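You operate a simulated robot arm through the tools that you are given. There is no shell and no other tool.

You run a simulated robot arm. Do the job below in one go: nothing can be reset, and whatever is moved stays where it is left.

TASK
Load the green spool and wind about half its ribbon on to the grey spool.
Fine: empty blue spool to the orange tray; guide lever over, brake off to wind, brake back on; green and grey stay in their dishes.

Only the result counts: the job must be done as asked and must still hold three seconds after the hand-in. Knocking over, shifting, dropping, spilling or breaking anything else fails it.

THE ROBOT
A 6-joint arm with a two-finger parallel gripper, fixed in place. Base frame: the origin is at the foot of the arm, x ahead of it, y to its left, z up; the work surface is at about z = 0. Readings come in mm, degrees, newtons and seconds.
With the tool pointing down near the work surface it reaches from about 160 to 420 mm from the base axis. Its first joint turns from -66.0 to 66.0 degrees. Payload 1.57 kg.
Tool frame: the origin (TCP) lies between the finger pads and is the grasp point; the fingertips stand 30 mm ahead of it; z points along the fingers, y is the line along which they close. Largest opening 80 mm; finger width 17, thickness 12; the body of the gripper, 40 by 82 mm, starts 80 mm behind the TCP.
Orientation is told as [roll, pitch, yaw] about the base's x, y, z axes, in that order, counted from this pose: with the fingers straight down and closing along the base's y, the tool's x points along the base's -x, its y along +y and its z along -z.

THE INTERFACE
- The arm moves only by the tool move_arm. Its argument "plan" is a list of rows, each a list of 3 entries, a list of its own where there are three numbers: the shift along the tool's x, y, z in mm, then the turn, a rotation vector about the tool's x, y, z in degrees, then the finger opening in mm, from 0 to 80. In form: [[[dx, dy, dz], [rx, ry, rz], gripper], ...]. A call has 1 to 20 rows; each row shifts and turns the commanded pose from where the row before left it, along the tool's axes as they then stand. A row lasts 0.2 s, in which the tool goes at most 50 mm and 8.6 degrees; a call with a longer step from one row to the next is refused whole, and so is a gripper value outside its range. A pose out of reach is approached as far as the arm can. The call stops where the force on the tool passes 40 N (or 10 N more than at its start, if that is more) or the arm is blocked; 0.2 s more then pass. The fingers move at their own pace (about 153 mm/s each) and stop on an object; they squeeze with about 31 N. The grip force told is the motor's: it shows also when the fingers shut on nothing. Time passes only in rows, and 0.2 s behind the last, so rows that do not move let the fingers close. The reply holds the time, the measured pose of the TCP, the force on the tool along the base axes, the opening and the grip force, in the units named above and with some noise, with the torque about the TCP (base axes, N m) and any sound that the robot's microphone picked up.
- Cameras (640 x 400 px; columns grow to the right, rows downward): "scene" is fixed at [65.3, -324.7, 438.1]; the picture's right is [0.74, -0.68, 0.00], its down [-0.38, -0.41, -0.83] and it looks along [0.56, 0.61, -0.56] (base axes); focal length 220 px, centre (320, 200). "wrist" rides on the gripper at [72, -7, -122] in the tool frame; the picture's right is [0.09, 1.00, 0.00], its down [-0.84, 0.08, -0.54] and it looks along [-0.54, 0.05, 0.84] (tool axes); focal length 238 px, centre (320, 200). There is no depth. A picture from a camera that has moved, and an enlarged one, comes with that camera's place and axes in the base frame and with its lens. The place of the scene camera against the robot may be out by one fixed shift of up to 25 mm in any direction.
- camera(camera): a new picture of that camera. It takes no simulated time.
- inspect(camera, box): a new picture of the part [left, top, right, bottom] of that camera's present view, enlarged. It takes no simulated time.
- close_job(): hands the job in; it is judged then, once.

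Places have to be worked out from the pictures, the camera data and where the tool is seen. Open the gripper and draw the arm clear of the work before you hand the job in, unless the task says otherwise.

The tools are called after "Emit:" as a command line: name --argument value ..., lists and objects as JSON in quotes. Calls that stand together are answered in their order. move_arm: Moves the arm, as the interface text tells. Its arguments: {"type":"object","properties":{"plan":{"type":"array","items":{"type":"array"}}},"required":["plan"]} The other tools are called the same way: camera (camera) takes a picture; inspect (camera, box) takes an enlarged picture of a part of a camera's view; close_job () hands the job in.

At the start:

```text
time_s: 0.0
tool_pos: [228.0, 24.3, 310.0]
tcp_rot: [-0.1, -0.2, -0.1]
contact_force: [0.5, 0.6, 0.1]
moment: [0.01, 0.03, -0.03]
finger_gap: 79.9
gripper_force: 0.0
```

scene: 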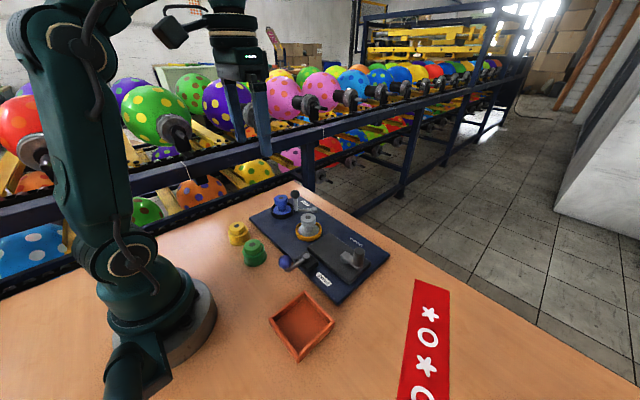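
wrist: 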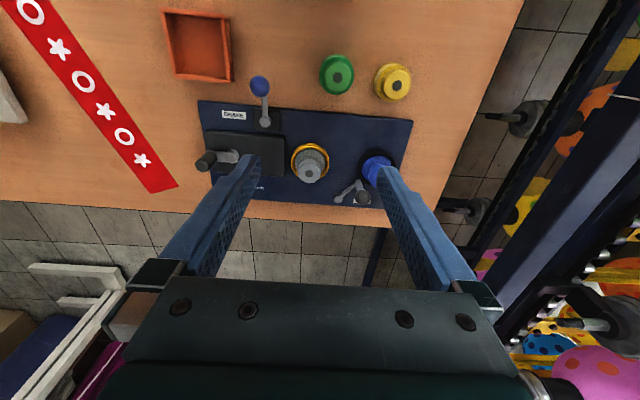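

I start by looking closer at the mechanism on the board in both views.

Emit:
inspect --camera "scene" --box '[220, 170, 400, 310]'

Emit:
inspect --camera "wrist" --box '[180, 40, 430, 220]'

```text
2.86 times, centred on (310, 240) of scene
camera zoom: at [65.3, -324.7, 438.1], right [0.74, -0.68, 0.0], down [-0.38, -0.41, -0.83], along [0.56, 0.61, -0.56], focal length 627 px, centre (349, 86)
```

zoom: 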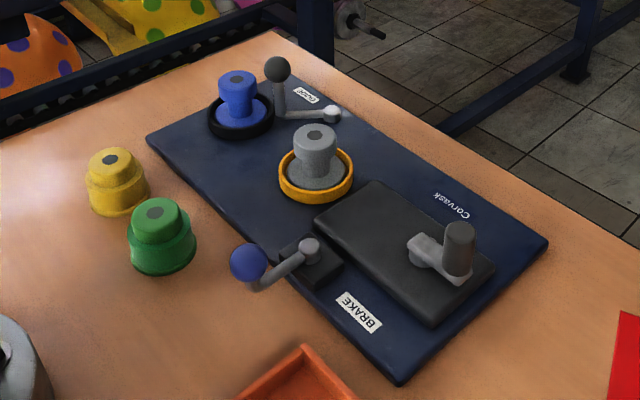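

```text
2.22 times, centred on (305, 130) of wrist
camera zoom: at [155.4, 17.8, 430.7], right [-0.09, 1.0, 0.0], down [0.84, 0.08, 0.54], along [0.54, 0.05, -0.84], focal length 530 px, centre (353, 356)
```

zoom: 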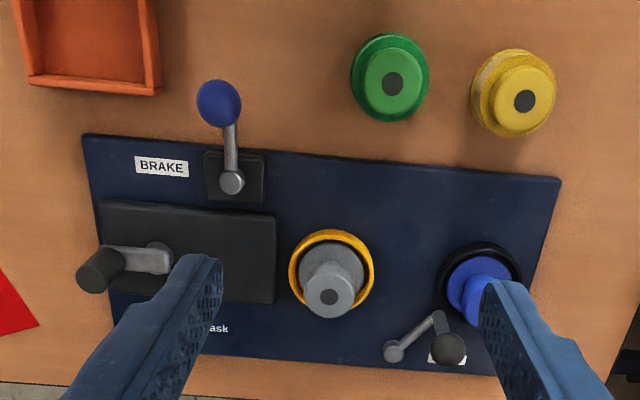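

The labels near the guide lever are hidden by a finger, so I shift the tool forward for a clear wrist view of the whole board.

Emit:
move_arm --plan '[[[-25, 0, 0], [0, 0, 0], 80], [[-25, 0, 0], [0, 0, 0], 80], [[-15, 0, 0], [0, 0, 0], 80], [[0, 0, 0], [0, 0, 0], 80]]'

Emit:
camera --camera "wrist"

Emit:
inspect --camera "wrist" --box '[150, 0, 310, 100]'

Emit:
inspect --camera "wrist" --box '[270, 0, 430, 100]'

Emit:
inspect --camera "wrist" --box '[180, 70, 340, 170]'

Emit:
inspect --camera "wrist" --box '[280, 70, 440, 170]'

```text
time_s: 1.0
tool_pos: [282.1, 23.6, 291.1]
tcp_rot: [-0.1, -0.2, -0.1]
contact_force: [0.7, -1.2, -0.2]
moment: [0.01, -0.05, -0.01]
finger_gap: 80.2
gripper_force: 0.1
out of reach, approached as far as the arm can: row 2, 3
```

```text
taken
camera wrist: at [210.0, 16.9, 413.3], right [-0.09, 1.0, 0.0], down [0.83, 0.08, 0.55], along [0.54, 0.05, -0.84], focal length 238 px, centre (320, 200)
```

wrist: 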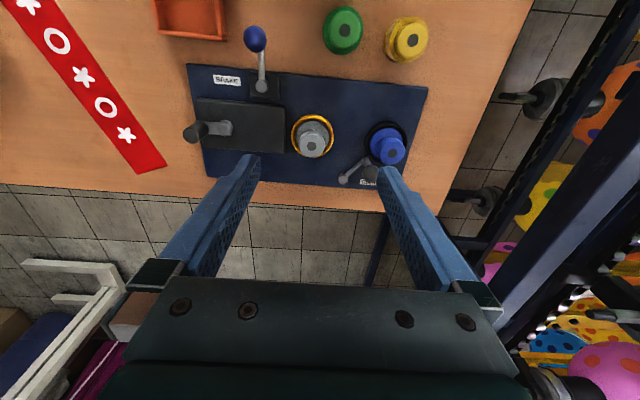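

```text
4.00 times, centred on (230, 50) of wrist
camera zoom: at [210.0, 16.9, 413.3], right [-0.09, 1.0, 0.0], down [0.83, 0.08, 0.55], along [0.54, 0.05, -0.84], focal length 953 px, centre (680, 800)
```

zoom: 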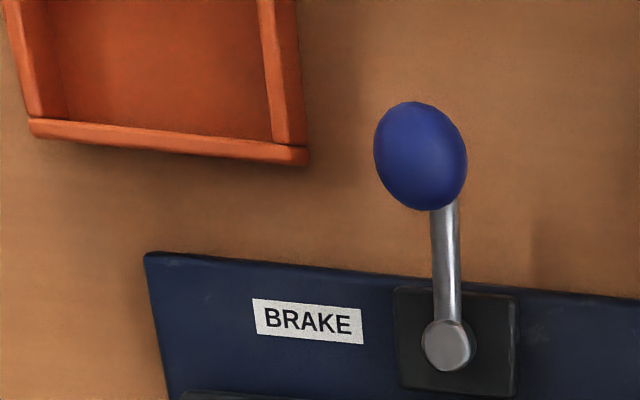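

```text
4.00 times, centred on (350, 50) of wrist
camera zoom: at [210.0, 16.9, 413.3], right [-0.09, 1.0, 0.0], down [0.83, 0.08, 0.55], along [0.54, 0.05, -0.84], focal length 953 px, centre (200, 800)
```

zoom: 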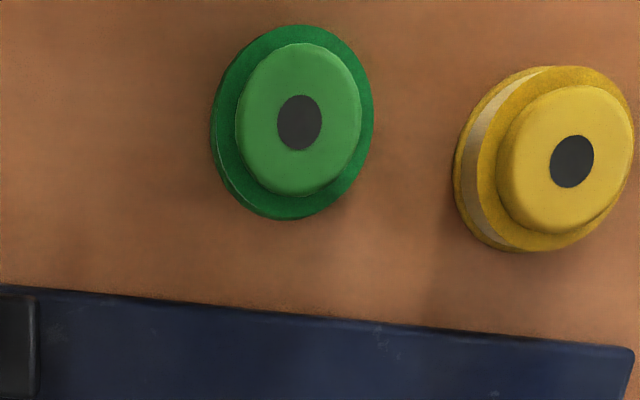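

```text
4.00 times, centred on (260, 120) of wrist
camera zoom: at [210.0, 16.9, 413.3], right [-0.09, 1.0, 0.0], down [0.83, 0.08, 0.55], along [0.54, 0.05, -0.84], focal length 953 px, centre (560, 520)
```

zoom: 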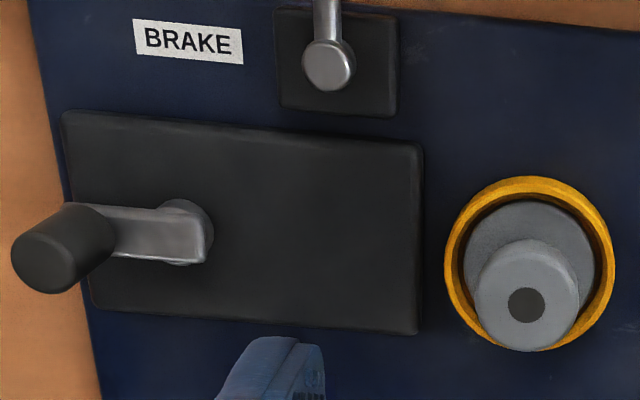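

```text
4.00 times, centred on (360, 120) of wrist
camera zoom: at [210.0, 16.9, 413.3], right [-0.09, 1.0, 0.0], down [0.83, 0.08, 0.55], along [0.54, 0.05, -0.84], focal length 953 px, centre (160, 520)
```

zoom: 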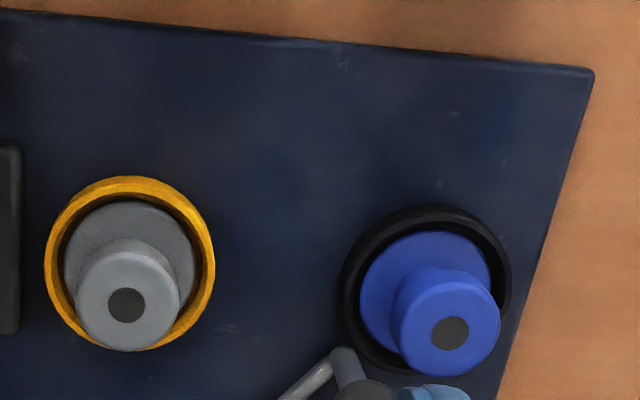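

Green sits at about (191, 48), yellow at (195, 141), grey at (340, 16). The guide lever is still hidden behind a finger, so I go left and lower to see it between the fingers.

Emit:
move_arm --plan '[[[0, 30, 20], [0, 0, 0], 80], [[0, 30, 30], [0, 0, 0], 80], [[0, 15, 30], [0, 0, 0], 80], [[0, 0, 0], [0, 0, 0], 80]]'

Emit:
camera --camera "wrist"

Emit:
inspect --camera "wrist" --box '[200, 70, 440, 220]'

```text
time_s: 2.0
tool_pos: [282.0, 98.2, 212.2]
tcp_rot: [-0.1, -0.2, -0.1]
contact_force: [0.5, 0.8, 0.3]
moment: [-0.03, 0.0, 0.0]
finger_gap: 80.0
gripper_force: 0.0
```

```text
taken
camera wrist: at [209.7, 92.0, 333.0], right [-0.09, 1.0, 0.0], down [0.84, 0.08, 0.54], along [0.54, 0.05, -0.84], focal length 238 px, centre (320, 200)
```

wrist: 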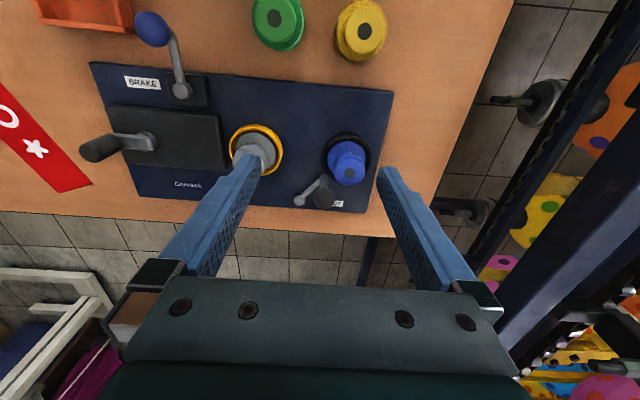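

```text
2.67 times, centred on (320, 145) of wrist
camera zoom: at [209.7, 92.0, 333.0], right [-0.09, 1.0, 0.0], down [0.84, 0.08, 0.54], along [0.54, 0.05, -0.84], focal length 636 px, centre (320, 347)
```

zoom: 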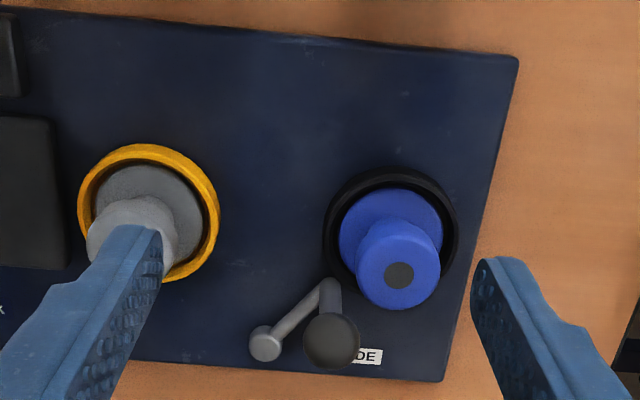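

The guide lever pivots near (414, 78) with its post and knob near (374, 112, top about 70). The blue spool is at about (340, 142) with its top at about 62. I move above the blue spool for a close look before gripping.

Emit:
move_arm --plan '[[[-20, 15, 25], [0, 0, 0], 80], [[-20, 15, 25], [0, 0, 0], 80], [[-18, 14, 32], [0, 0, 0], 80], [[0, 0, 0], [0, 0, 0], 80]]'

Emit:
camera --camera "wrist"

Emit:
inspect --camera "scene" --box '[220, 130, 380, 250]'

```text
time_s: 3.0
tool_pos: [341.8, 140.9, 130.1]
tcp_rot: [0.1, -0.1, -0.1]
contact_force: [-0.3, 0.2, 0.0]
moment: [0.02, -0.01, 0.0]
finger_gap: 79.9
gripper_force: 0.0
```

```text
taken
camera wrist: at [269.0, 135.4, 251.2], right [-0.09, 1.0, 0.0], down [0.84, 0.08, 0.54], along [0.54, 0.05, -0.84], focal length 238 px, centre (320, 200)
```

wrist: 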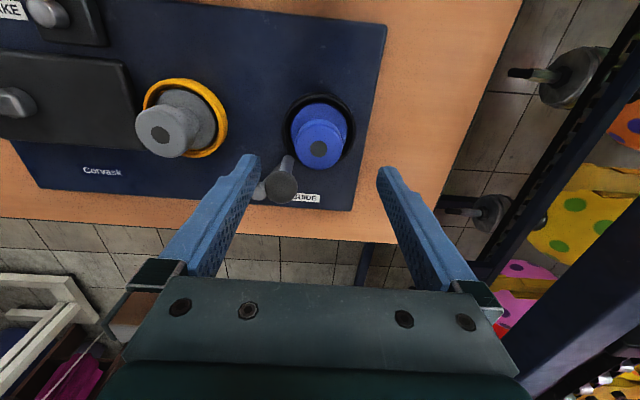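

```text
3.33 times, centred on (300, 190) of scene
camera zoom: at [65.3, -324.7, 438.1], right [0.74, -0.68, 0.0], down [-0.38, -0.41, -0.83], along [0.56, 0.61, -0.56], focal length 732 px, centre (387, 233)
```

zoom: 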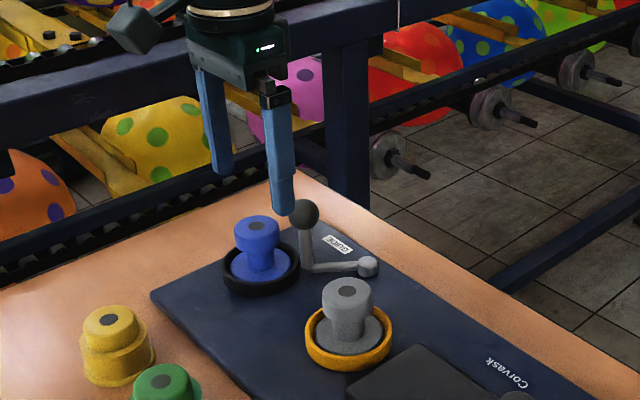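

The blue spool's axis is at (339, 141.5), with the cap top about 62 mm. I descend with fingers open so the tips stop around z = 38, then close on the cap.

Emit:
move_arm --plan '[[[2.8, 0.6, 20], [0, 0, 0], 80], [[0, 0, 22], [0, 0, 0], 80], [[0, 0, 20], [0, 0, 0], 80], [[0, 0, 0], [0, 0, 0], 80]]'

Emit:
camera --camera "wrist"

Emit:
inspect --camera "scene" --box '[240, 160, 340, 235]'

```text
time_s: 4.0
tool_pos: [338.5, 141.5, 67.8]
tcp_rot: [0.0, -0.2, -0.1]
contact_force: [0.0, 0.2, -0.2]
moment: [0.01, 0.0, 0.01]
finger_gap: 80.1
gripper_force: 0.0
```

```text
taken
camera wrist: at [266.5, 136.4, 189.9], right [-0.09, 1.0, 0.0], down [0.84, 0.08, 0.54], along [0.54, 0.05, -0.84], focal length 238 px, centre (320, 200)
```

wrist: 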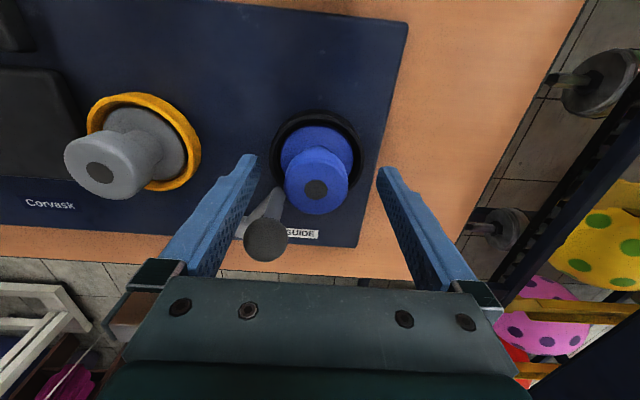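

```text
5.33 times, centred on (290, 198) of scene
camera zoom: at [65.3, -324.7, 438.1], right [0.74, -0.68, 0.0], down [-0.38, -0.41, -0.83], along [0.56, 0.61, -0.56], focal length 1171 px, centre (480, 213)
```

zoom: 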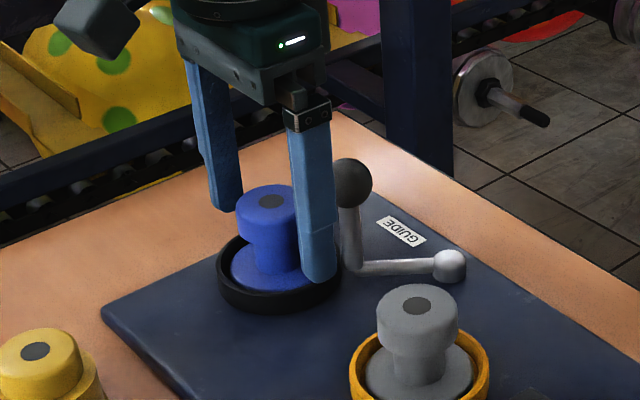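

Tips are level with the lower part of the cap, on both sides. I close on it and lift slowly to see that it comes cleanly out of the dish.

Emit:
move_arm --plan '[[[-1.5, -0.5, -2], [0, 0, 0], 80], [[0, 0, 0], [0, 0, 0], 30], [[0, 0, 0], [0, 0, 0], 30], [[0, 0, 0], [0, 0, 0], 30], [[0, 0, -5], [0, 0, 0], 30], [[0, 0, -8], [0, 0, 0], 30], [[0, 0, 0], [0, 0, 0], 30]]'

Emit:
inspect --camera "scene" --box '[240, 160, 340, 235]'

```text
time_s: 5.6
tool_pos: [340.2, 141.4, 83.5]
tcp_rot: [0.1, -0.1, -0.1]
contact_force: [0.4, -0.3, -0.6]
moment: [0.02, 0.03, -0.01]
finger_gap: 38.6
gripper_force: 31.2
```

```text
5.33 times, centred on (290, 198) of scene
camera zoom: at [65.3, -324.7, 438.1], right [0.74, -0.68, 0.0], down [-0.38, -0.41, -0.83], along [0.56, 0.61, -0.56], focal length 1171 px, centre (480, 213)
```

zoom: 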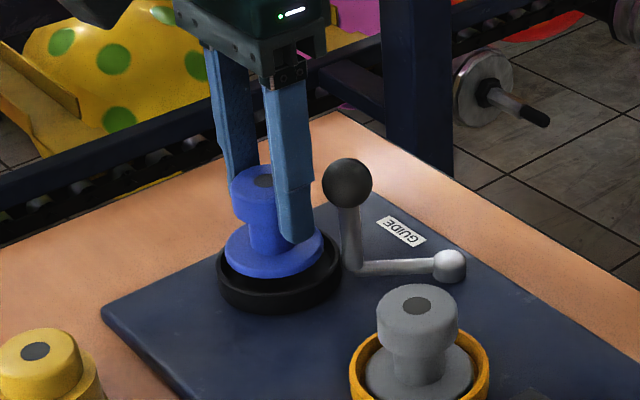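

Blue has lifted clear of its dish. I raise it further and carry it over toward the orange tray, near (172, −165), stopping high to look.

Emit:
move_arm --plan '[[[0, 0, -20], [0, 0, 0], 30], [[0, 0, -35], [0, 0, 0], 30], [[0, 0, -35], [0, 0, 0], 30], [[16, -28, 0], [0, 0, 0], 30], [[17, -31, 0], [0, 0, 0], 30], [[17, -31, 0], [0, 0, 0], 30], [[17, -31, 0], [0, 0, 0], 30], [[17, -31, 0], [0, 0, 0], 30], [[17, -31, 0], [0, 0, 0], 30], [[17, -31, 0], [0, 0, 0], 30], [[17, -31, 0], [0, 0, 0], 30], [[17, -31, 0], [0, 0, 0], 30], [[16, -30, 0], [0, 0, 0], 30], [[0, 0, 0], [0, 0, 0], 30], [[0, 0, 0], [0, 0, 0], 30]]'

Emit:
camera --camera "wrist"

Emit:
camera --camera "scene"

```text
time_s: 8.8
tool_pos: [170.0, -164.0, 172.3]
tcp_rot: [-0.1, -0.3, 0.0]
contact_force: [-0.9, 0.1, -0.3]
moment: [0.0, 0.01, 0.01]
finger_gap: 38.6
gripper_force: 31.0
```

```text
taken
camera wrist: at [98.1, -170.2, 293.7], right [-0.09, 1.0, 0.0], down [0.84, 0.08, 0.54], along [0.54, 0.05, -0.84], focal length 238 px, centre (320, 200)
```

wrist: 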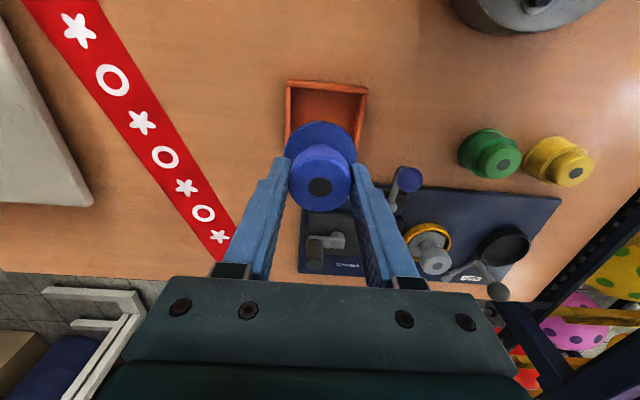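

```text
taken
```

scene: 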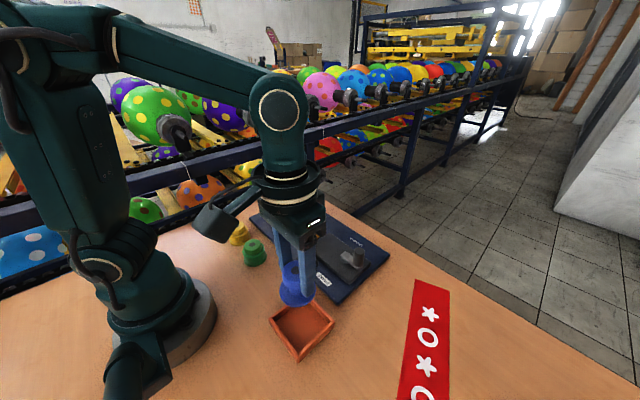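

The tray spans about x 129–213, y −205 to −116, so its centre is about (171, −161). I line up and lower toward it.

Emit:
move_arm --plan '[[[-1.5, 3, 25], [0, 0, 0], 30], [[0, 0, 30], [0, 0, 0], 30], [[0, 0, 25], [0, 0, 0], 30], [[0, 0, 15], [0, 0, 0], 30], [[0, 0, 5], [0, 0, 0], 30], [[0, 0, 0], [0, 0, 0], 30]]'

Emit:
camera --camera "wrist"

Emit:
inspect --camera "scene" --box '[240, 240, 360, 370]'

```text
time_s: 10.2
tool_pos: [173.5, -160.3, 70.3]
tcp_rot: [-0.1, -0.2, -0.1]
contact_force: [0.0, 0.5, -0.2]
moment: [0.01, 0.01, 0.01]
finger_gap: 38.6
gripper_force: 30.9
```

```text
taken
camera wrist: at [100.3, -166.7, 192.5], right [-0.09, 1.0, 0.0], down [0.84, 0.08, 0.54], along [0.54, 0.05, -0.84], focal length 238 px, centre (320, 200)
```

wrist: 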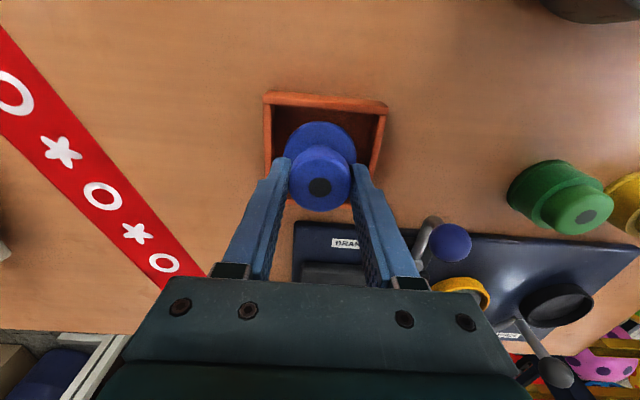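

```text
3.08 times, centred on (300, 305) of scene
camera zoom: at [65.3, -324.7, 438.1], right [0.74, -0.68, 0.0], down [-0.38, -0.41, -0.83], along [0.56, 0.61, -0.56], focal length 675 px, centre (382, -123)
```

zoom: 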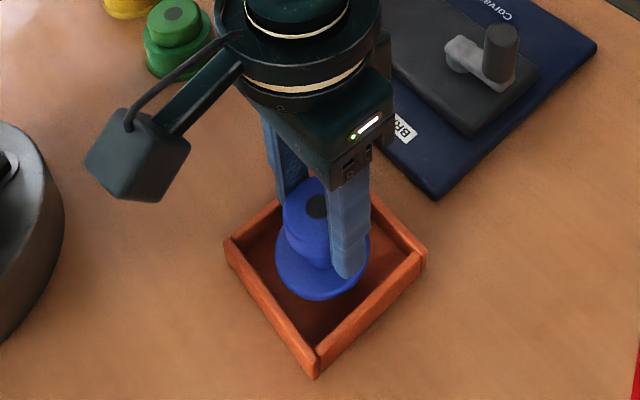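

The spool is centred over the tray with a little height left. I lower in small steps to find the floor.

Emit:
move_arm --plan '[[[0, 0, 3], [0, 0, 0], 30], [[0, 0, 2], [0, 0, 0], 30], [[0, 0, 2], [0, 0, 0], 30], [[0, 0, 0], [0, 0, 0], 30]]'

```text
time_s: 11.2
tool_pos: [174.0, -161.3, 63.9]
tcp_rot: [0.0, -0.1, -0.1]
contact_force: [-0.1, 0.2, -0.7]
moment: [-0.01, 0.0, -0.02]
finger_gap: 38.5
gripper_force: 31.1
```

No contact yet at 64 mm, so I continue down in small steps.

Emit:
move_arm --plan '[[[0, 0, 1.5], [0, 0, 0], 30], [[0, 0, 1.5], [0, 0, 0], 30], [[0, 0, 0], [0, 0, 0], 30]]'

Emit:
inspect --camera "scene" --box '[260, 270, 350, 365]'

```text
time_s: 12.0
tool_pos: [174.1, -162.0, 62.3]
tcp_rot: [0.0, 0.0, -0.2]
contact_force: [-0.5, -0.1, 0.0]
moment: [0.01, -0.01, 0.02]
finger_gap: 38.6
gripper_force: 30.7
```

```text
4.21 times, centred on (305, 318) of scene
camera zoom: at [65.3, -324.7, 438.1], right [0.74, -0.68, 0.0], down [-0.38, -0.41, -0.83], along [0.56, 0.61, -0.56], focal length 924 px, centre (383, -295)
```

zoom: 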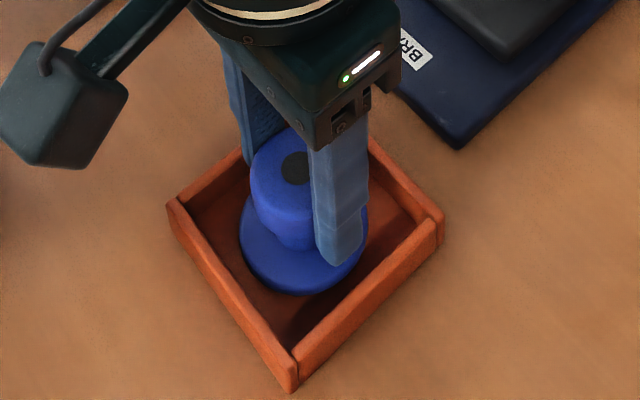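

Still free; I keep lowering a millimetre or two at a time.

Emit:
move_arm --plan '[[[0, 0, 1.5], [0, 0, 0], 30], [[0, 0, 1.5], [0, 0, 0], 30], [[0, 0, 0], [0, 0, 0], 30]]'

```text
time_s: 12.8
tool_pos: [173.6, -162.2, 58.7]
tcp_rot: [-0.1, -0.2, -0.1]
contact_force: [0.1, 0.0, -0.9]
moment: [-0.01, 0.0, 0.02]
finger_gap: 38.6
gripper_force: 30.9
```

No contact at 58.7 yet; continuing in small steps.

Emit:
move_arm --plan '[[[0, 0, 1.2], [0, 0, 0], 30], [[0, 0, 1.2], [0, 0, 0], 30], [[0, 0, 0], [0, 0, 0], 30]]'

Emit:
inspect --camera "scene" --box '[260, 270, 350, 365]'

```text
time_s: 13.6
tool_pos: [172.8, -160.7, 56.7]
tcp_rot: [0.0, -0.2, -0.1]
contact_force: [0.1, 0.6, -0.1]
moment: [0.04, 0.02, 0.0]
finger_gap: 38.8
gripper_force: 31.0
```

```text
4.21 times, centred on (305, 318) of scene
camera zoom: at [65.3, -324.7, 438.1], right [0.74, -0.68, 0.0], down [-0.38, -0.41, -0.83], along [0.56, 0.61, -0.56], focal length 924 px, centre (383, -295)
```

zoom: 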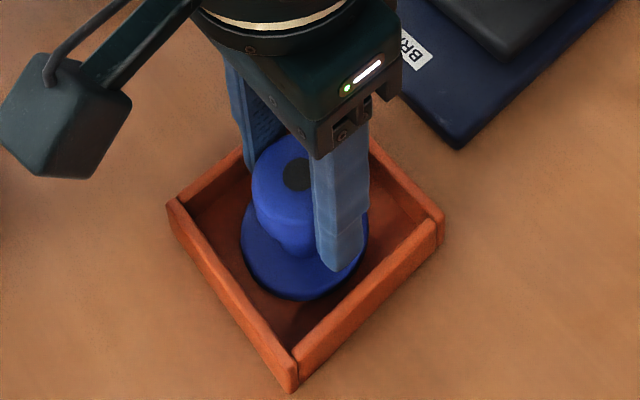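

The dark contact shadow is almost gone, so the floor must be close. A bit further down.

Emit:
move_arm --plan '[[[0, 0, 1], [0, 0, 0], 30], [[0, 0, 1], [0, 0, 0], 30], [[0, 0, 0], [0, 0, 0], 30]]'

```text
time_s: 14.4
tool_pos: [173.4, -161.5, 55.0]
tcp_rot: [-0.1, -0.3, -0.1]
contact_force: [-0.5, 1.2, 6.1]
moment: [0.12, -0.01, 0.02]
finger_gap: 38.7
gripper_force: 30.9
```

Light contact (6 N) at 55 mm: the spool is on the tray floor. I open modestly to stay inside the tray walls, lift straight out, and look.

Emit:
move_arm --plan '[[[0, 0, 0], [0, 0, 0], 48], [[0, 0, 0], [0, 0, 0], 48], [[0, 0, -10], [0, 0, 0], 48], [[0, 0, -25], [0, 0, 0], 48], [[0, 0, -40], [0, 0, 0], 48], [[0, 0, -30], [0, 0, 0], 48], [[0, 0, 0], [0, 0, 0], 60]]'

Emit:
inspect --camera "scene" --box '[220, 170, 400, 370]'

Emit:
camera --camera "wrist"

```text
time_s: 16.0
tool_pos: [174.5, -160.7, 158.9]
tcp_rot: [-0.1, -0.2, -0.2]
contact_force: [0.5, -0.1, 0.1]
moment: [0.0, -0.02, -0.01]
finger_gap: 60.0
gripper_force: 0.1
```

```text
2.00 times, centred on (310, 270) of scene
camera zoom: at [65.3, -324.7, 438.1], right [0.74, -0.68, 0.0], down [-0.38, -0.41, -0.83], along [0.56, 0.61, -0.56], focal length 439 px, centre (340, 60)
```

zoom: 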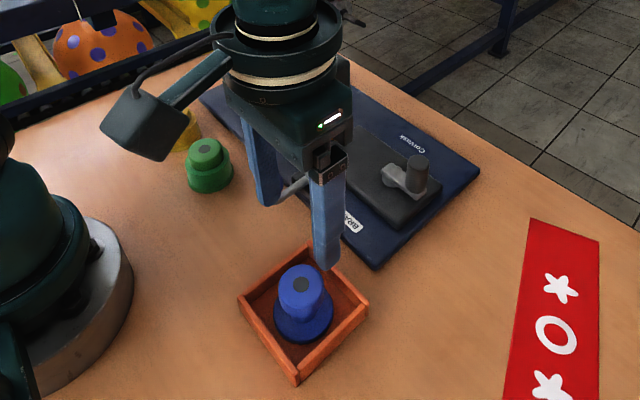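

```text
taken
camera wrist: at [101.7, -167.5, 280.2], right [-0.09, 1.0, 0.0], down [0.84, 0.08, 0.54], along [0.54, 0.05, -0.84], focal length 238 px, centre (320, 200)
```

wrist: 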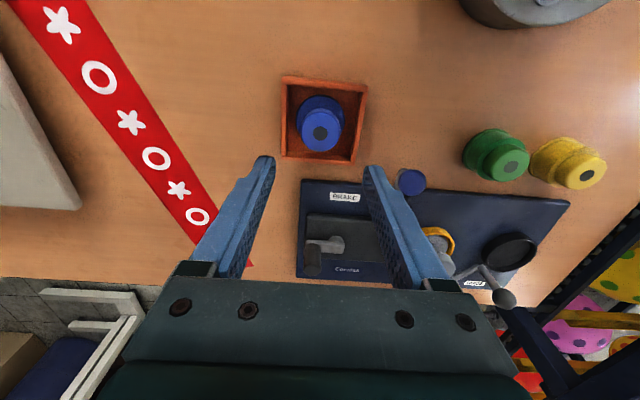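

Blue stands cleanly in the tray. Now I move over to the green spool, around (193, 48), and look from above.

Emit:
move_arm --plan '[[[-3, 40, 0], [0, 0, 0], 80], [[-3, 42, 0], [0, 0, 0], 80], [[-4, 42, 0], [0, 0, 0], 80], [[-4, 42, 0], [0, 0, 0], 80], [[-4, 42, 10], [0, 0, 0], 80], [[0, 0, 20], [0, 0, 0], 80], [[0, 0, 0], [0, 0, 0], 80]]'

Emit:
camera --camera "wrist"

Emit:
inspect --camera "scene" --box '[200, 190, 320, 290]'

```text
time_s: 17.6
tool_pos: [192.9, 46.3, 130.1]
tcp_rot: [0.0, -0.2, -0.1]
contact_force: [-0.2, 0.2, -0.5]
moment: [0.0, 0.01, 0.03]
finger_gap: 79.8
gripper_force: 0.1
```

```text
taken
camera wrist: at [120.6, 41.4, 251.8], right [-0.09, 1.0, 0.0], down [0.84, 0.08, 0.54], along [0.54, 0.05, -0.84], focal length 238 px, centre (320, 200)
```

wrist: 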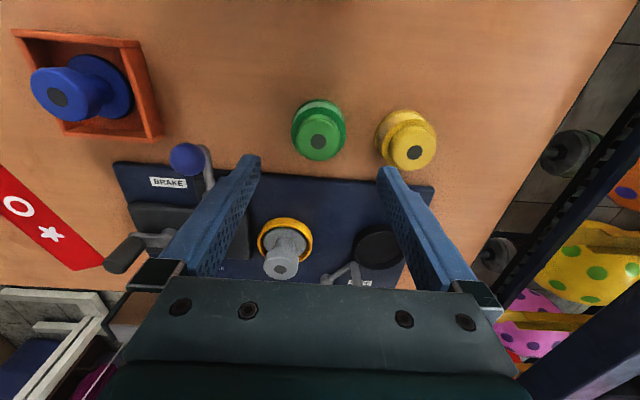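

```text
4.00 times, centred on (260, 240) of scene
camera zoom: at [65.3, -324.7, 438.1], right [0.74, -0.68, 0.0], down [-0.38, -0.41, -0.83], along [0.56, 0.61, -0.56], focal length 878 px, centre (560, 40)
```

zoom: 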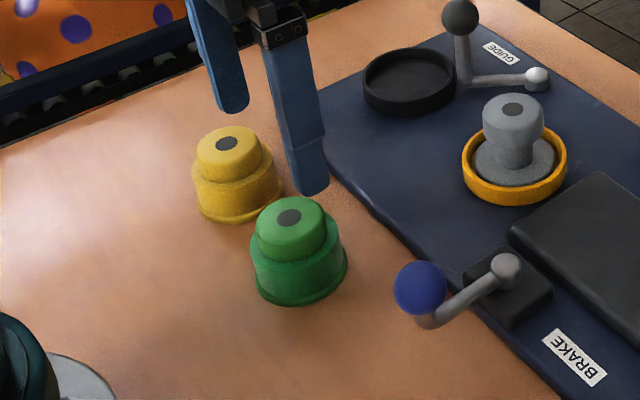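

Green's cap centre is at about (190, 46), top about 50 mm, with the ribbon just under the cap. I descend to TCP z ≈ 65 so the tips grip only the cap.

Emit:
move_arm --plan '[[[2.5, -0.3, 25], [0, 0, 0], 80], [[0, 0, 22], [0, 0, 0], 80], [[0, 0, 14], [0, 0, 0], 80], [[0, 0, 0], [0, 0, 0], 80]]'

Emit:
camera --camera "wrist"

Emit:
inspect --camera "scene" --box '[200, 190, 320, 290]'

```text
time_s: 18.6
tool_pos: [189.7, 45.9, 67.3]
tcp_rot: [-0.1, -0.3, -0.1]
contact_force: [-0.8, 0.6, -0.2]
moment: [-0.01, 0.0, -0.02]
finger_gap: 80.2
gripper_force: 0.1
```

```text
taken
camera wrist: at [117.1, 40.1, 188.9], right [-0.09, 1.0, 0.0], down [0.84, 0.08, 0.54], along [0.54, 0.05, -0.84], focal length 238 px, centre (320, 200)
```

wrist: 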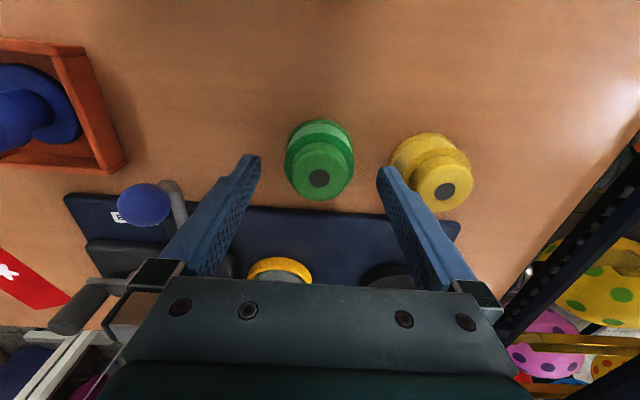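

```text
4.00 times, centred on (260, 240) of scene
camera zoom: at [65.3, -324.7, 438.1], right [0.74, -0.68, 0.0], down [-0.38, -0.41, -0.83], along [0.56, 0.61, -0.56], focal length 878 px, centre (560, 40)
```

zoom: 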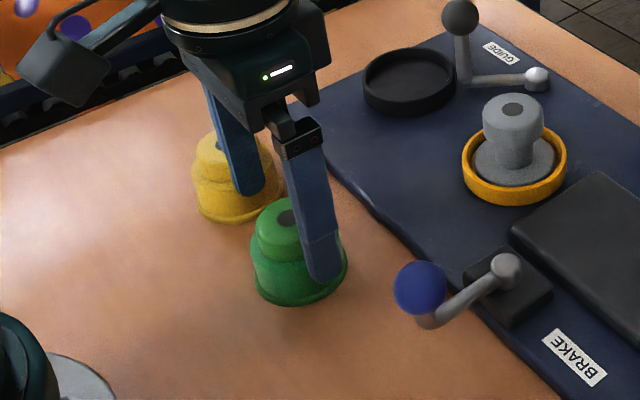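

The fingers straddle the cap evenly with tips at about 37 mm. I close and lift a little.

Emit:
move_arm --plan '[[[0, 0, 1], [0, 0, 0], 80], [[0, 0, 0], [0, 0, 0], 30], [[0, 0, 0], [0, 0, 0], 30], [[0, 0, 0], [0, 0, 0], 30], [[0, 0, 0], [0, 0, 0], 30]]'

Emit:
move_arm --plan '[[[0, 0, -5], [0, 0, 0], 30], [[0, 0, -10], [0, 0, 0], 30], [[0, 0, 0], [0, 0, 0], 30]]'

Emit:
inspect --camera "scene" --box '[200, 190, 320, 290]'

Emit:
camera --camera "wrist"

```text
time_s: 19.8
tool_pos: [189.3, 47.0, 66.3]
tcp_rot: [-0.1, -0.2, 0.0]
contact_force: [-1.0, 0.3, -0.6]
moment: [-0.01, 0.0, 0.0]
finger_gap: 38.5
gripper_force: 30.9
```

```text
time_s: 20.6
tool_pos: [189.9, 45.1, 82.1]
tcp_rot: [0.0, -0.2, -0.1]
contact_force: [-0.2, -0.2, -1.0]
moment: [0.0, 0.03, 0.0]
finger_gap: 38.4
gripper_force: 30.5
```

```text
4.00 times, centred on (260, 240) of scene
camera zoom: at [65.3, -324.7, 438.1], right [0.74, -0.68, 0.0], down [-0.38, -0.41, -0.83], along [0.56, 0.61, -0.56], focal length 878 px, centre (560, 40)
```

zoom: 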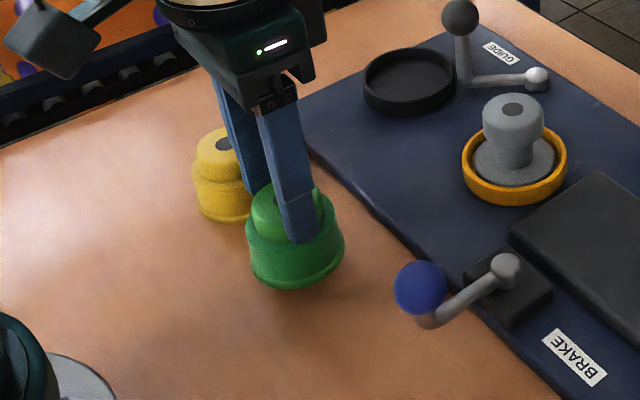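

```text
taken
camera wrist: at [117.0, 39.6, 204.1], right [-0.09, 1.0, 0.0], down [0.84, 0.08, 0.54], along [0.54, 0.05, -0.84], focal length 238 px, centre (320, 200)
```

wrist: 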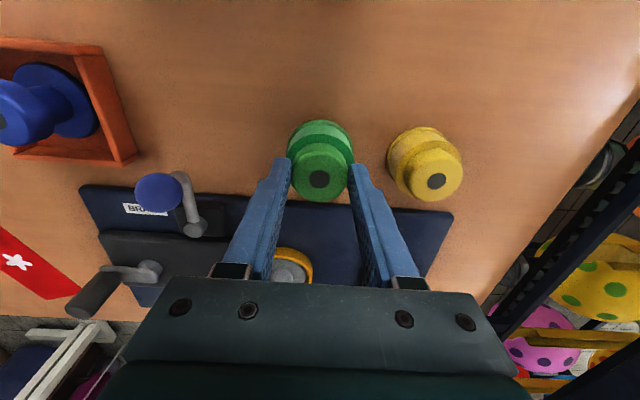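

Green is held and lifted cleanly. I raise it and carry it above the empty dish near (340, 141.5).

Emit:
move_arm --plan '[[[0, 0, -30], [0, 0, 0], 30], [[0, 0, -40], [0, 0, 0], 30], [[0, 0, -15], [0, 0, 0], 30], [[-25, 16, 0], [0, 0, 0], 30], [[-25, 16, 0], [0, 0, 0], 30], [[-25, 16, 0], [0, 0, 0], 30], [[-25, 16, 0], [0, 0, 0], 30], [[-25, 16, 0], [0, 0, 0], 30], [[-25, 16, 0], [0, 0, 0], 30], [[0, 0, 15], [0, 0, 0], 30], [[0, 0, 15], [0, 0, 0], 30], [[0, 0, 0], [0, 0, 0], 30], [[0, 0, 0], [0, 0, 0], 30]]'

Emit:
camera --camera "wrist"

Emit:
inspect --camera "wrist" --box '[240, 60, 400, 220]'

Emit:
inspect --camera "scene" --box '[240, 130, 360, 230]'

```text
time_s: 23.4
tool_pos: [338.5, 143.0, 136.3]
tcp_rot: [0.0, -0.1, -0.1]
contact_force: [0.5, 0.2, -0.3]
moment: [0.03, -0.02, -0.02]
finger_gap: 38.7
gripper_force: 30.7
```

```text
taken
camera wrist: at [267.2, 137.7, 258.2], right [-0.09, 1.0, 0.0], down [0.84, 0.08, 0.54], along [0.54, 0.05, -0.84], focal length 238 px, centre (320, 200)
```

wrist: 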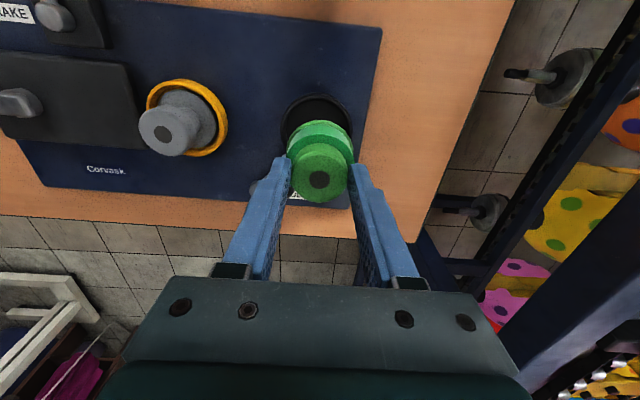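

```text
2.50 times, centred on (320, 140) of wrist
camera zoom: at [267.2, 137.7, 258.2], right [-0.09, 1.0, 0.0], down [0.84, 0.08, 0.54], along [0.54, 0.05, -0.84], focal length 596 px, centre (320, 350)
```

zoom: 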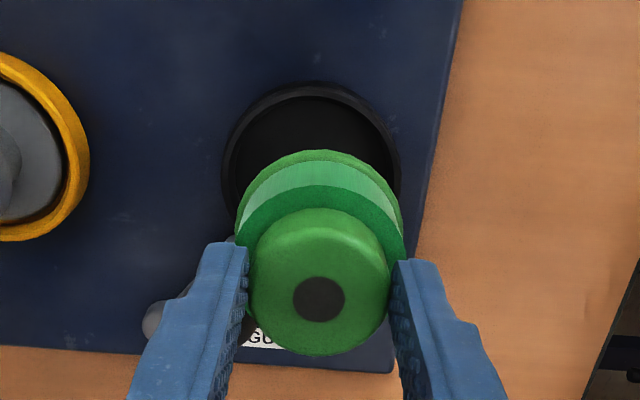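

```text
4.00 times, centred on (300, 180) of scene
camera zoom: at [65.3, -324.7, 438.1], right [0.74, -0.68, 0.0], down [-0.38, -0.41, -0.83], along [0.56, 0.61, -0.56], focal length 878 px, centre (400, 280)
```

zoom: 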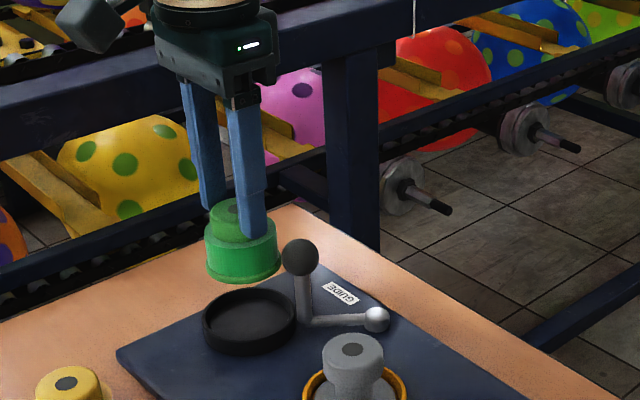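

In the wrist picture the dish sits about 3.5 mm to the right (−y) and about 3 mm nearer than the tool axis. I correct for that and come down part way to re-check.

Emit:
move_arm --plan '[[[2.8, -3.5, 5], [0, 0, 0], 30], [[0, 0, 10], [0, 0, 0], 30], [[0, 0, 10], [0, 0, 0], 30], [[0, 0, 0], [0, 0, 0], 30]]'

Emit:
inspect --camera "wrist" --box '[240, 60, 400, 220]'

Emit:
inspect --camera "scene" --box '[240, 160, 320, 230]'

```text
time_s: 24.4
tool_pos: [337.0, 138.3, 112.5]
tcp_rot: [0.0, -0.2, -0.1]
contact_force: [0.7, 1.1, -1.1]
moment: [0.01, -0.02, -0.01]
finger_gap: 38.3
gripper_force: 30.3
```

```text
2.50 times, centred on (320, 140) of wrist
camera zoom: at [264.1, 133.0, 234.3], right [-0.09, 1.0, 0.0], down [0.84, 0.08, 0.54], along [0.54, 0.05, -0.84], focal length 596 px, centre (320, 350)
```

zoom: 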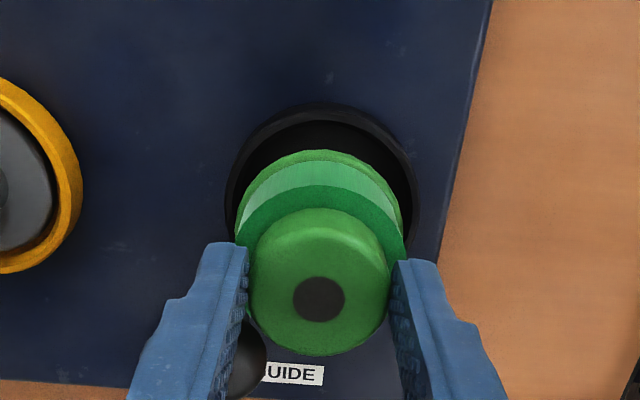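

```text
5.71 times, centred on (280, 195) of scene
camera zoom: at [65.3, -324.7, 438.1], right [0.74, -0.68, 0.0], down [-0.38, -0.41, -0.83], along [0.56, 0.61, -0.56], focal length 1254 px, centre (549, 229)
```

zoom: 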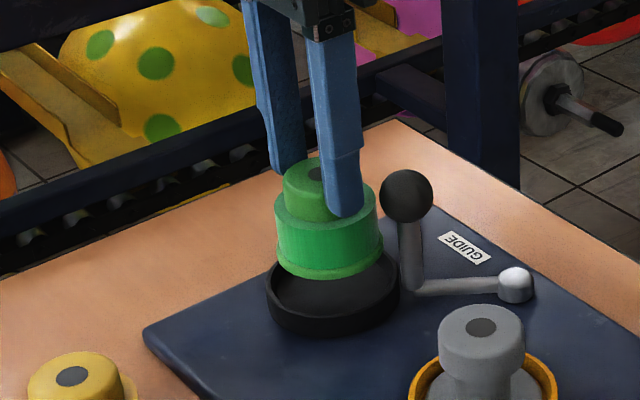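

Now the dish rim is centred around the spool (columns 225–419 against the tool axis at 321). I lower toward the expected seat at about z = 84.

Emit:
move_arm --plan '[[[0, 0, 8], [0, 0, 0], 30], [[0, 0, 8], [0, 0, 0], 30], [[0, 0, 6], [0, 0, 0], 30], [[0, 0, 2], [0, 0, 0], 30], [[0, 0, 0], [0, 0, 0], 30]]'

Emit:
inspect --camera "scene" --box '[240, 160, 320, 230]'

Emit:
inspect --camera "wrist" --box '[240, 60, 400, 220]'

```text
time_s: 25.6
tool_pos: [338.3, 137.9, 89.1]
tcp_rot: [-0.2, -0.2, -0.2]
contact_force: [0.4, -1.2, 0.1]
moment: [-0.02, 0.03, 0.0]
finger_gap: 38.3
gripper_force: 31.3
```

```text
5.71 times, centred on (280, 195) of scene
camera zoom: at [65.3, -324.7, 438.1], right [0.74, -0.68, 0.0], down [-0.38, -0.41, -0.83], along [0.56, 0.61, -0.56], focal length 1254 px, centre (549, 229)
```

zoom: 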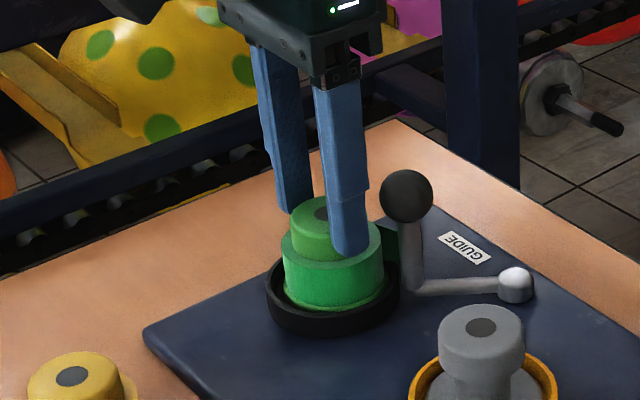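

```text
2.50 times, centred on (320, 140) of wrist
camera zoom: at [264.8, 132.7, 210.2], right [-0.09, 1.0, 0.0], down [0.84, 0.08, 0.54], along [0.54, 0.05, -0.84], focal length 596 px, centre (320, 350)
```

zoom: 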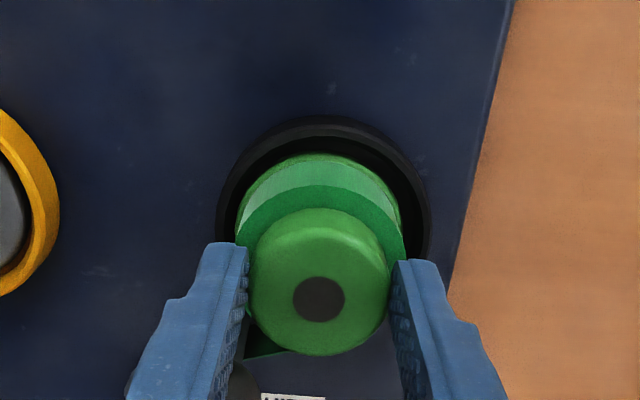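

The spool has entered the dish and a ribbon end seems to have appeared toward the guide post. I continue down in small steps to the floor.

Emit:
move_arm --plan '[[[0, 0, 2], [0, 0, 0], 30], [[0, 0, 1.5], [0, 0, 0], 30], [[0, 0, 0], [0, 0, 0], 30]]'

```text
time_s: 26.4
tool_pos: [337.7, 139.4, 85.5]
tcp_rot: [0.0, -0.2, -0.2]
contact_force: [-5.5, -0.6, 18.2]
moment: [-0.1, 0.24, 0.01]
finger_gap: 38.3
gripper_force: 31.4
```

Contact at 85.5 mm: it is seated on the dish floor. I open, lift away, and look at the whole thing.

Emit:
move_arm --plan '[[[0, 0, -0.5], [0, 0, 0], 30], [[0, 0, 0], [0, 0, 0], 56], [[0, 0, 0], [0, 0, 0], 56], [[0, 0, -10], [0, 0, 0], 56], [[0, 0, -25], [0, 0, 0], 56], [[0, 0, -30], [0, 0, 0], 56], [[20, 0, -30], [0, 0, 0], 56], [[30, -20, -10], [0, 0, 0], 70], [[20, -20, 0], [0, 0, 0], 80], [[0, 0, 0], [0, 0, 0], 80]]'

Emit:
camera --camera "wrist"

Emit:
inspect --camera "scene" --box '[240, 170, 360, 260]'

```text
time_s: 28.6
tool_pos: [265.5, 99.9, 190.2]
tcp_rot: [0.0, -0.2, 0.0]
contact_force: [0.2, -0.4, -0.5]
moment: [-0.01, 0.0, -0.02]
finger_gap: 80.0
gripper_force: 0.0
```

```text
taken
camera wrist: at [192.3, 93.3, 311.3], right [-0.09, 1.0, 0.0], down [0.84, 0.08, 0.54], along [0.54, 0.05, -0.84], focal length 238 px, centre (320, 200)
```

wrist: 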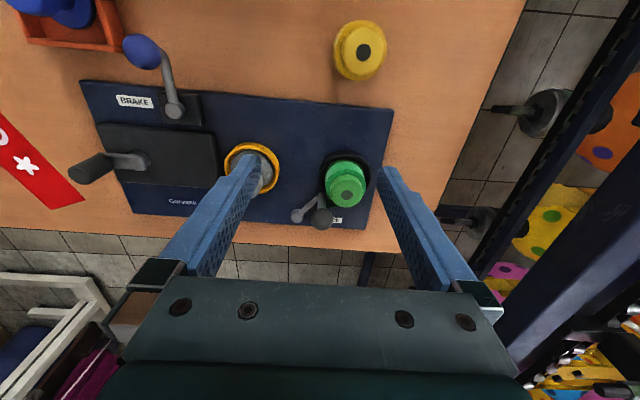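

```text
4.44 times, centred on (300, 215) of scene
camera zoom: at [65.3, -324.7, 438.1], right [0.74, -0.68, 0.0], down [-0.38, -0.41, -0.83], along [0.56, 0.61, -0.56], focal length 976 px, centre (409, 133)
```

zoom: 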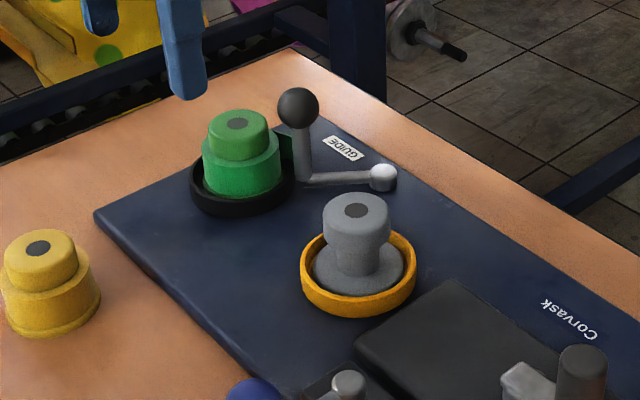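

The ribbon tail now runs from green to the guide post, so swinging the guide arm about its pivot (near (406, 79)) should carry it across to grey. I move above the guide knob, near (368, 112), to fix its place.

Emit:
move_arm --plan '[[[-35, 4, 0], [0, 0, 0], 60], [[-35, 4, 10], [0, 0, 0], 40], [[-32, 4, 20], [0, 0, 0], 40], [[0, 0, 10], [0, 0, 0], 40], [[0, 0, 0], [0, 0, 0], 40]]'

Emit:
camera --camera "wrist"

Emit:
inspect --camera "wrist" --box '[200, 60, 400, 200]'

```text
time_s: 29.8
tool_pos: [369.2, 110.9, 153.3]
tcp_rot: [0.0, 0.0, -0.1]
contact_force: [-0.1, 0.6, -0.1]
moment: [-0.01, 0.0, -0.04]
finger_gap: 39.8
gripper_force: 0.0
```

```text
taken
camera wrist: at [296.9, 104.5, 272.9], right [-0.09, 1.0, 0.0], down [0.84, 0.08, 0.54], along [0.54, 0.05, -0.84], focal length 238 px, centre (320, 200)
```

wrist: 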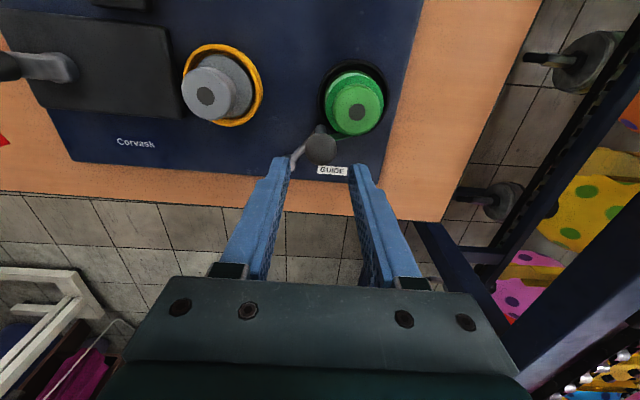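

```text
2.86 times, centred on (300, 130) of wrist
camera zoom: at [296.9, 104.5, 272.9], right [-0.09, 1.0, 0.0], down [0.84, 0.08, 0.54], along [0.54, 0.05, -0.84], focal length 681 px, centre (377, 400)
```

zoom: 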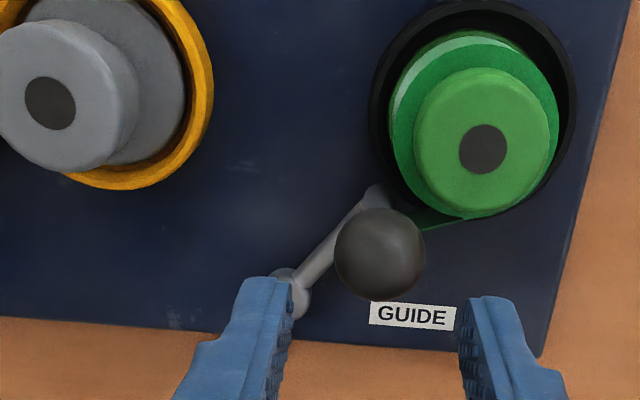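

The guide ball is at about (370.5, 111.3, 77) with radius about 14. I straddle it loosely with a 38 mm opening, tips at about z = 68 so they stay level with the ball and above the spool caps.

Emit:
move_arm --plan '[[[-1.3, 0.4, 20], [0, 0, 0], 38], [[0, 0, 20], [0, 0, 0], 38], [[0, 0, 15], [0, 0, 0], 38], [[0, 0, 0], [0, 0, 0], 38]]'

Emit:
inspect --camera "wrist" --box '[200, 60, 400, 200]'

Emit:
inspect --camera "scene" --box '[250, 150, 350, 225]'

```text
time_s: 30.8
tool_pos: [370.4, 111.0, 94.8]
tcp_rot: [0.0, -0.2, -0.2]
contact_force: [0.7, 0.3, 0.5]
moment: [0.01, 0.0, 0.03]
finger_gap: 38.0
gripper_force: 0.1
```

```text
2.86 times, centred on (300, 130) of wrist
camera zoom: at [297.6, 105.0, 217.1], right [-0.09, 1.0, 0.0], down [0.84, 0.08, 0.54], along [0.54, 0.05, -0.84], focal length 681 px, centre (377, 400)
```

zoom: 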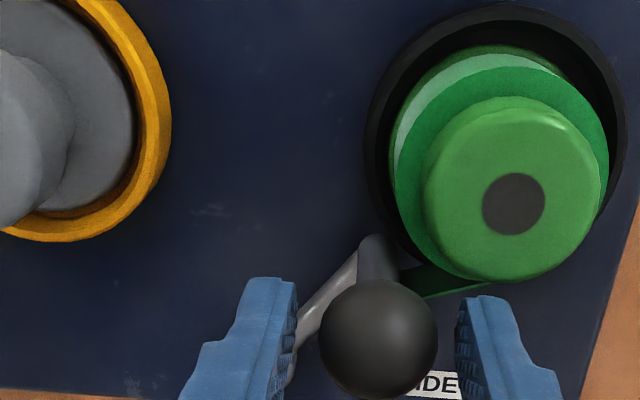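

```text
5.33 times, centred on (300, 188) of scene
camera zoom: at [65.3, -324.7, 438.1], right [0.74, -0.68, 0.0], down [-0.38, -0.41, -0.83], along [0.56, 0.61, -0.56], focal length 1171 px, centre (427, 267)
```

zoom: 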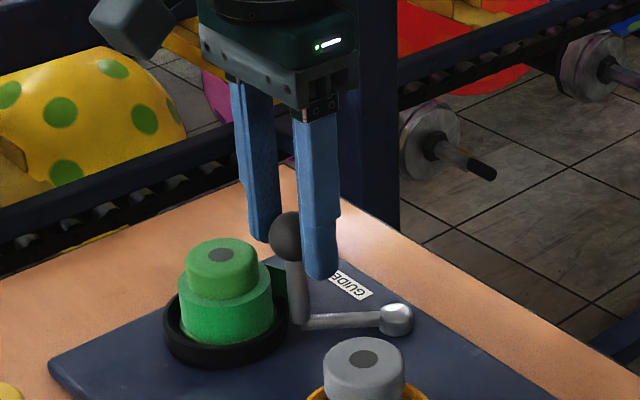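

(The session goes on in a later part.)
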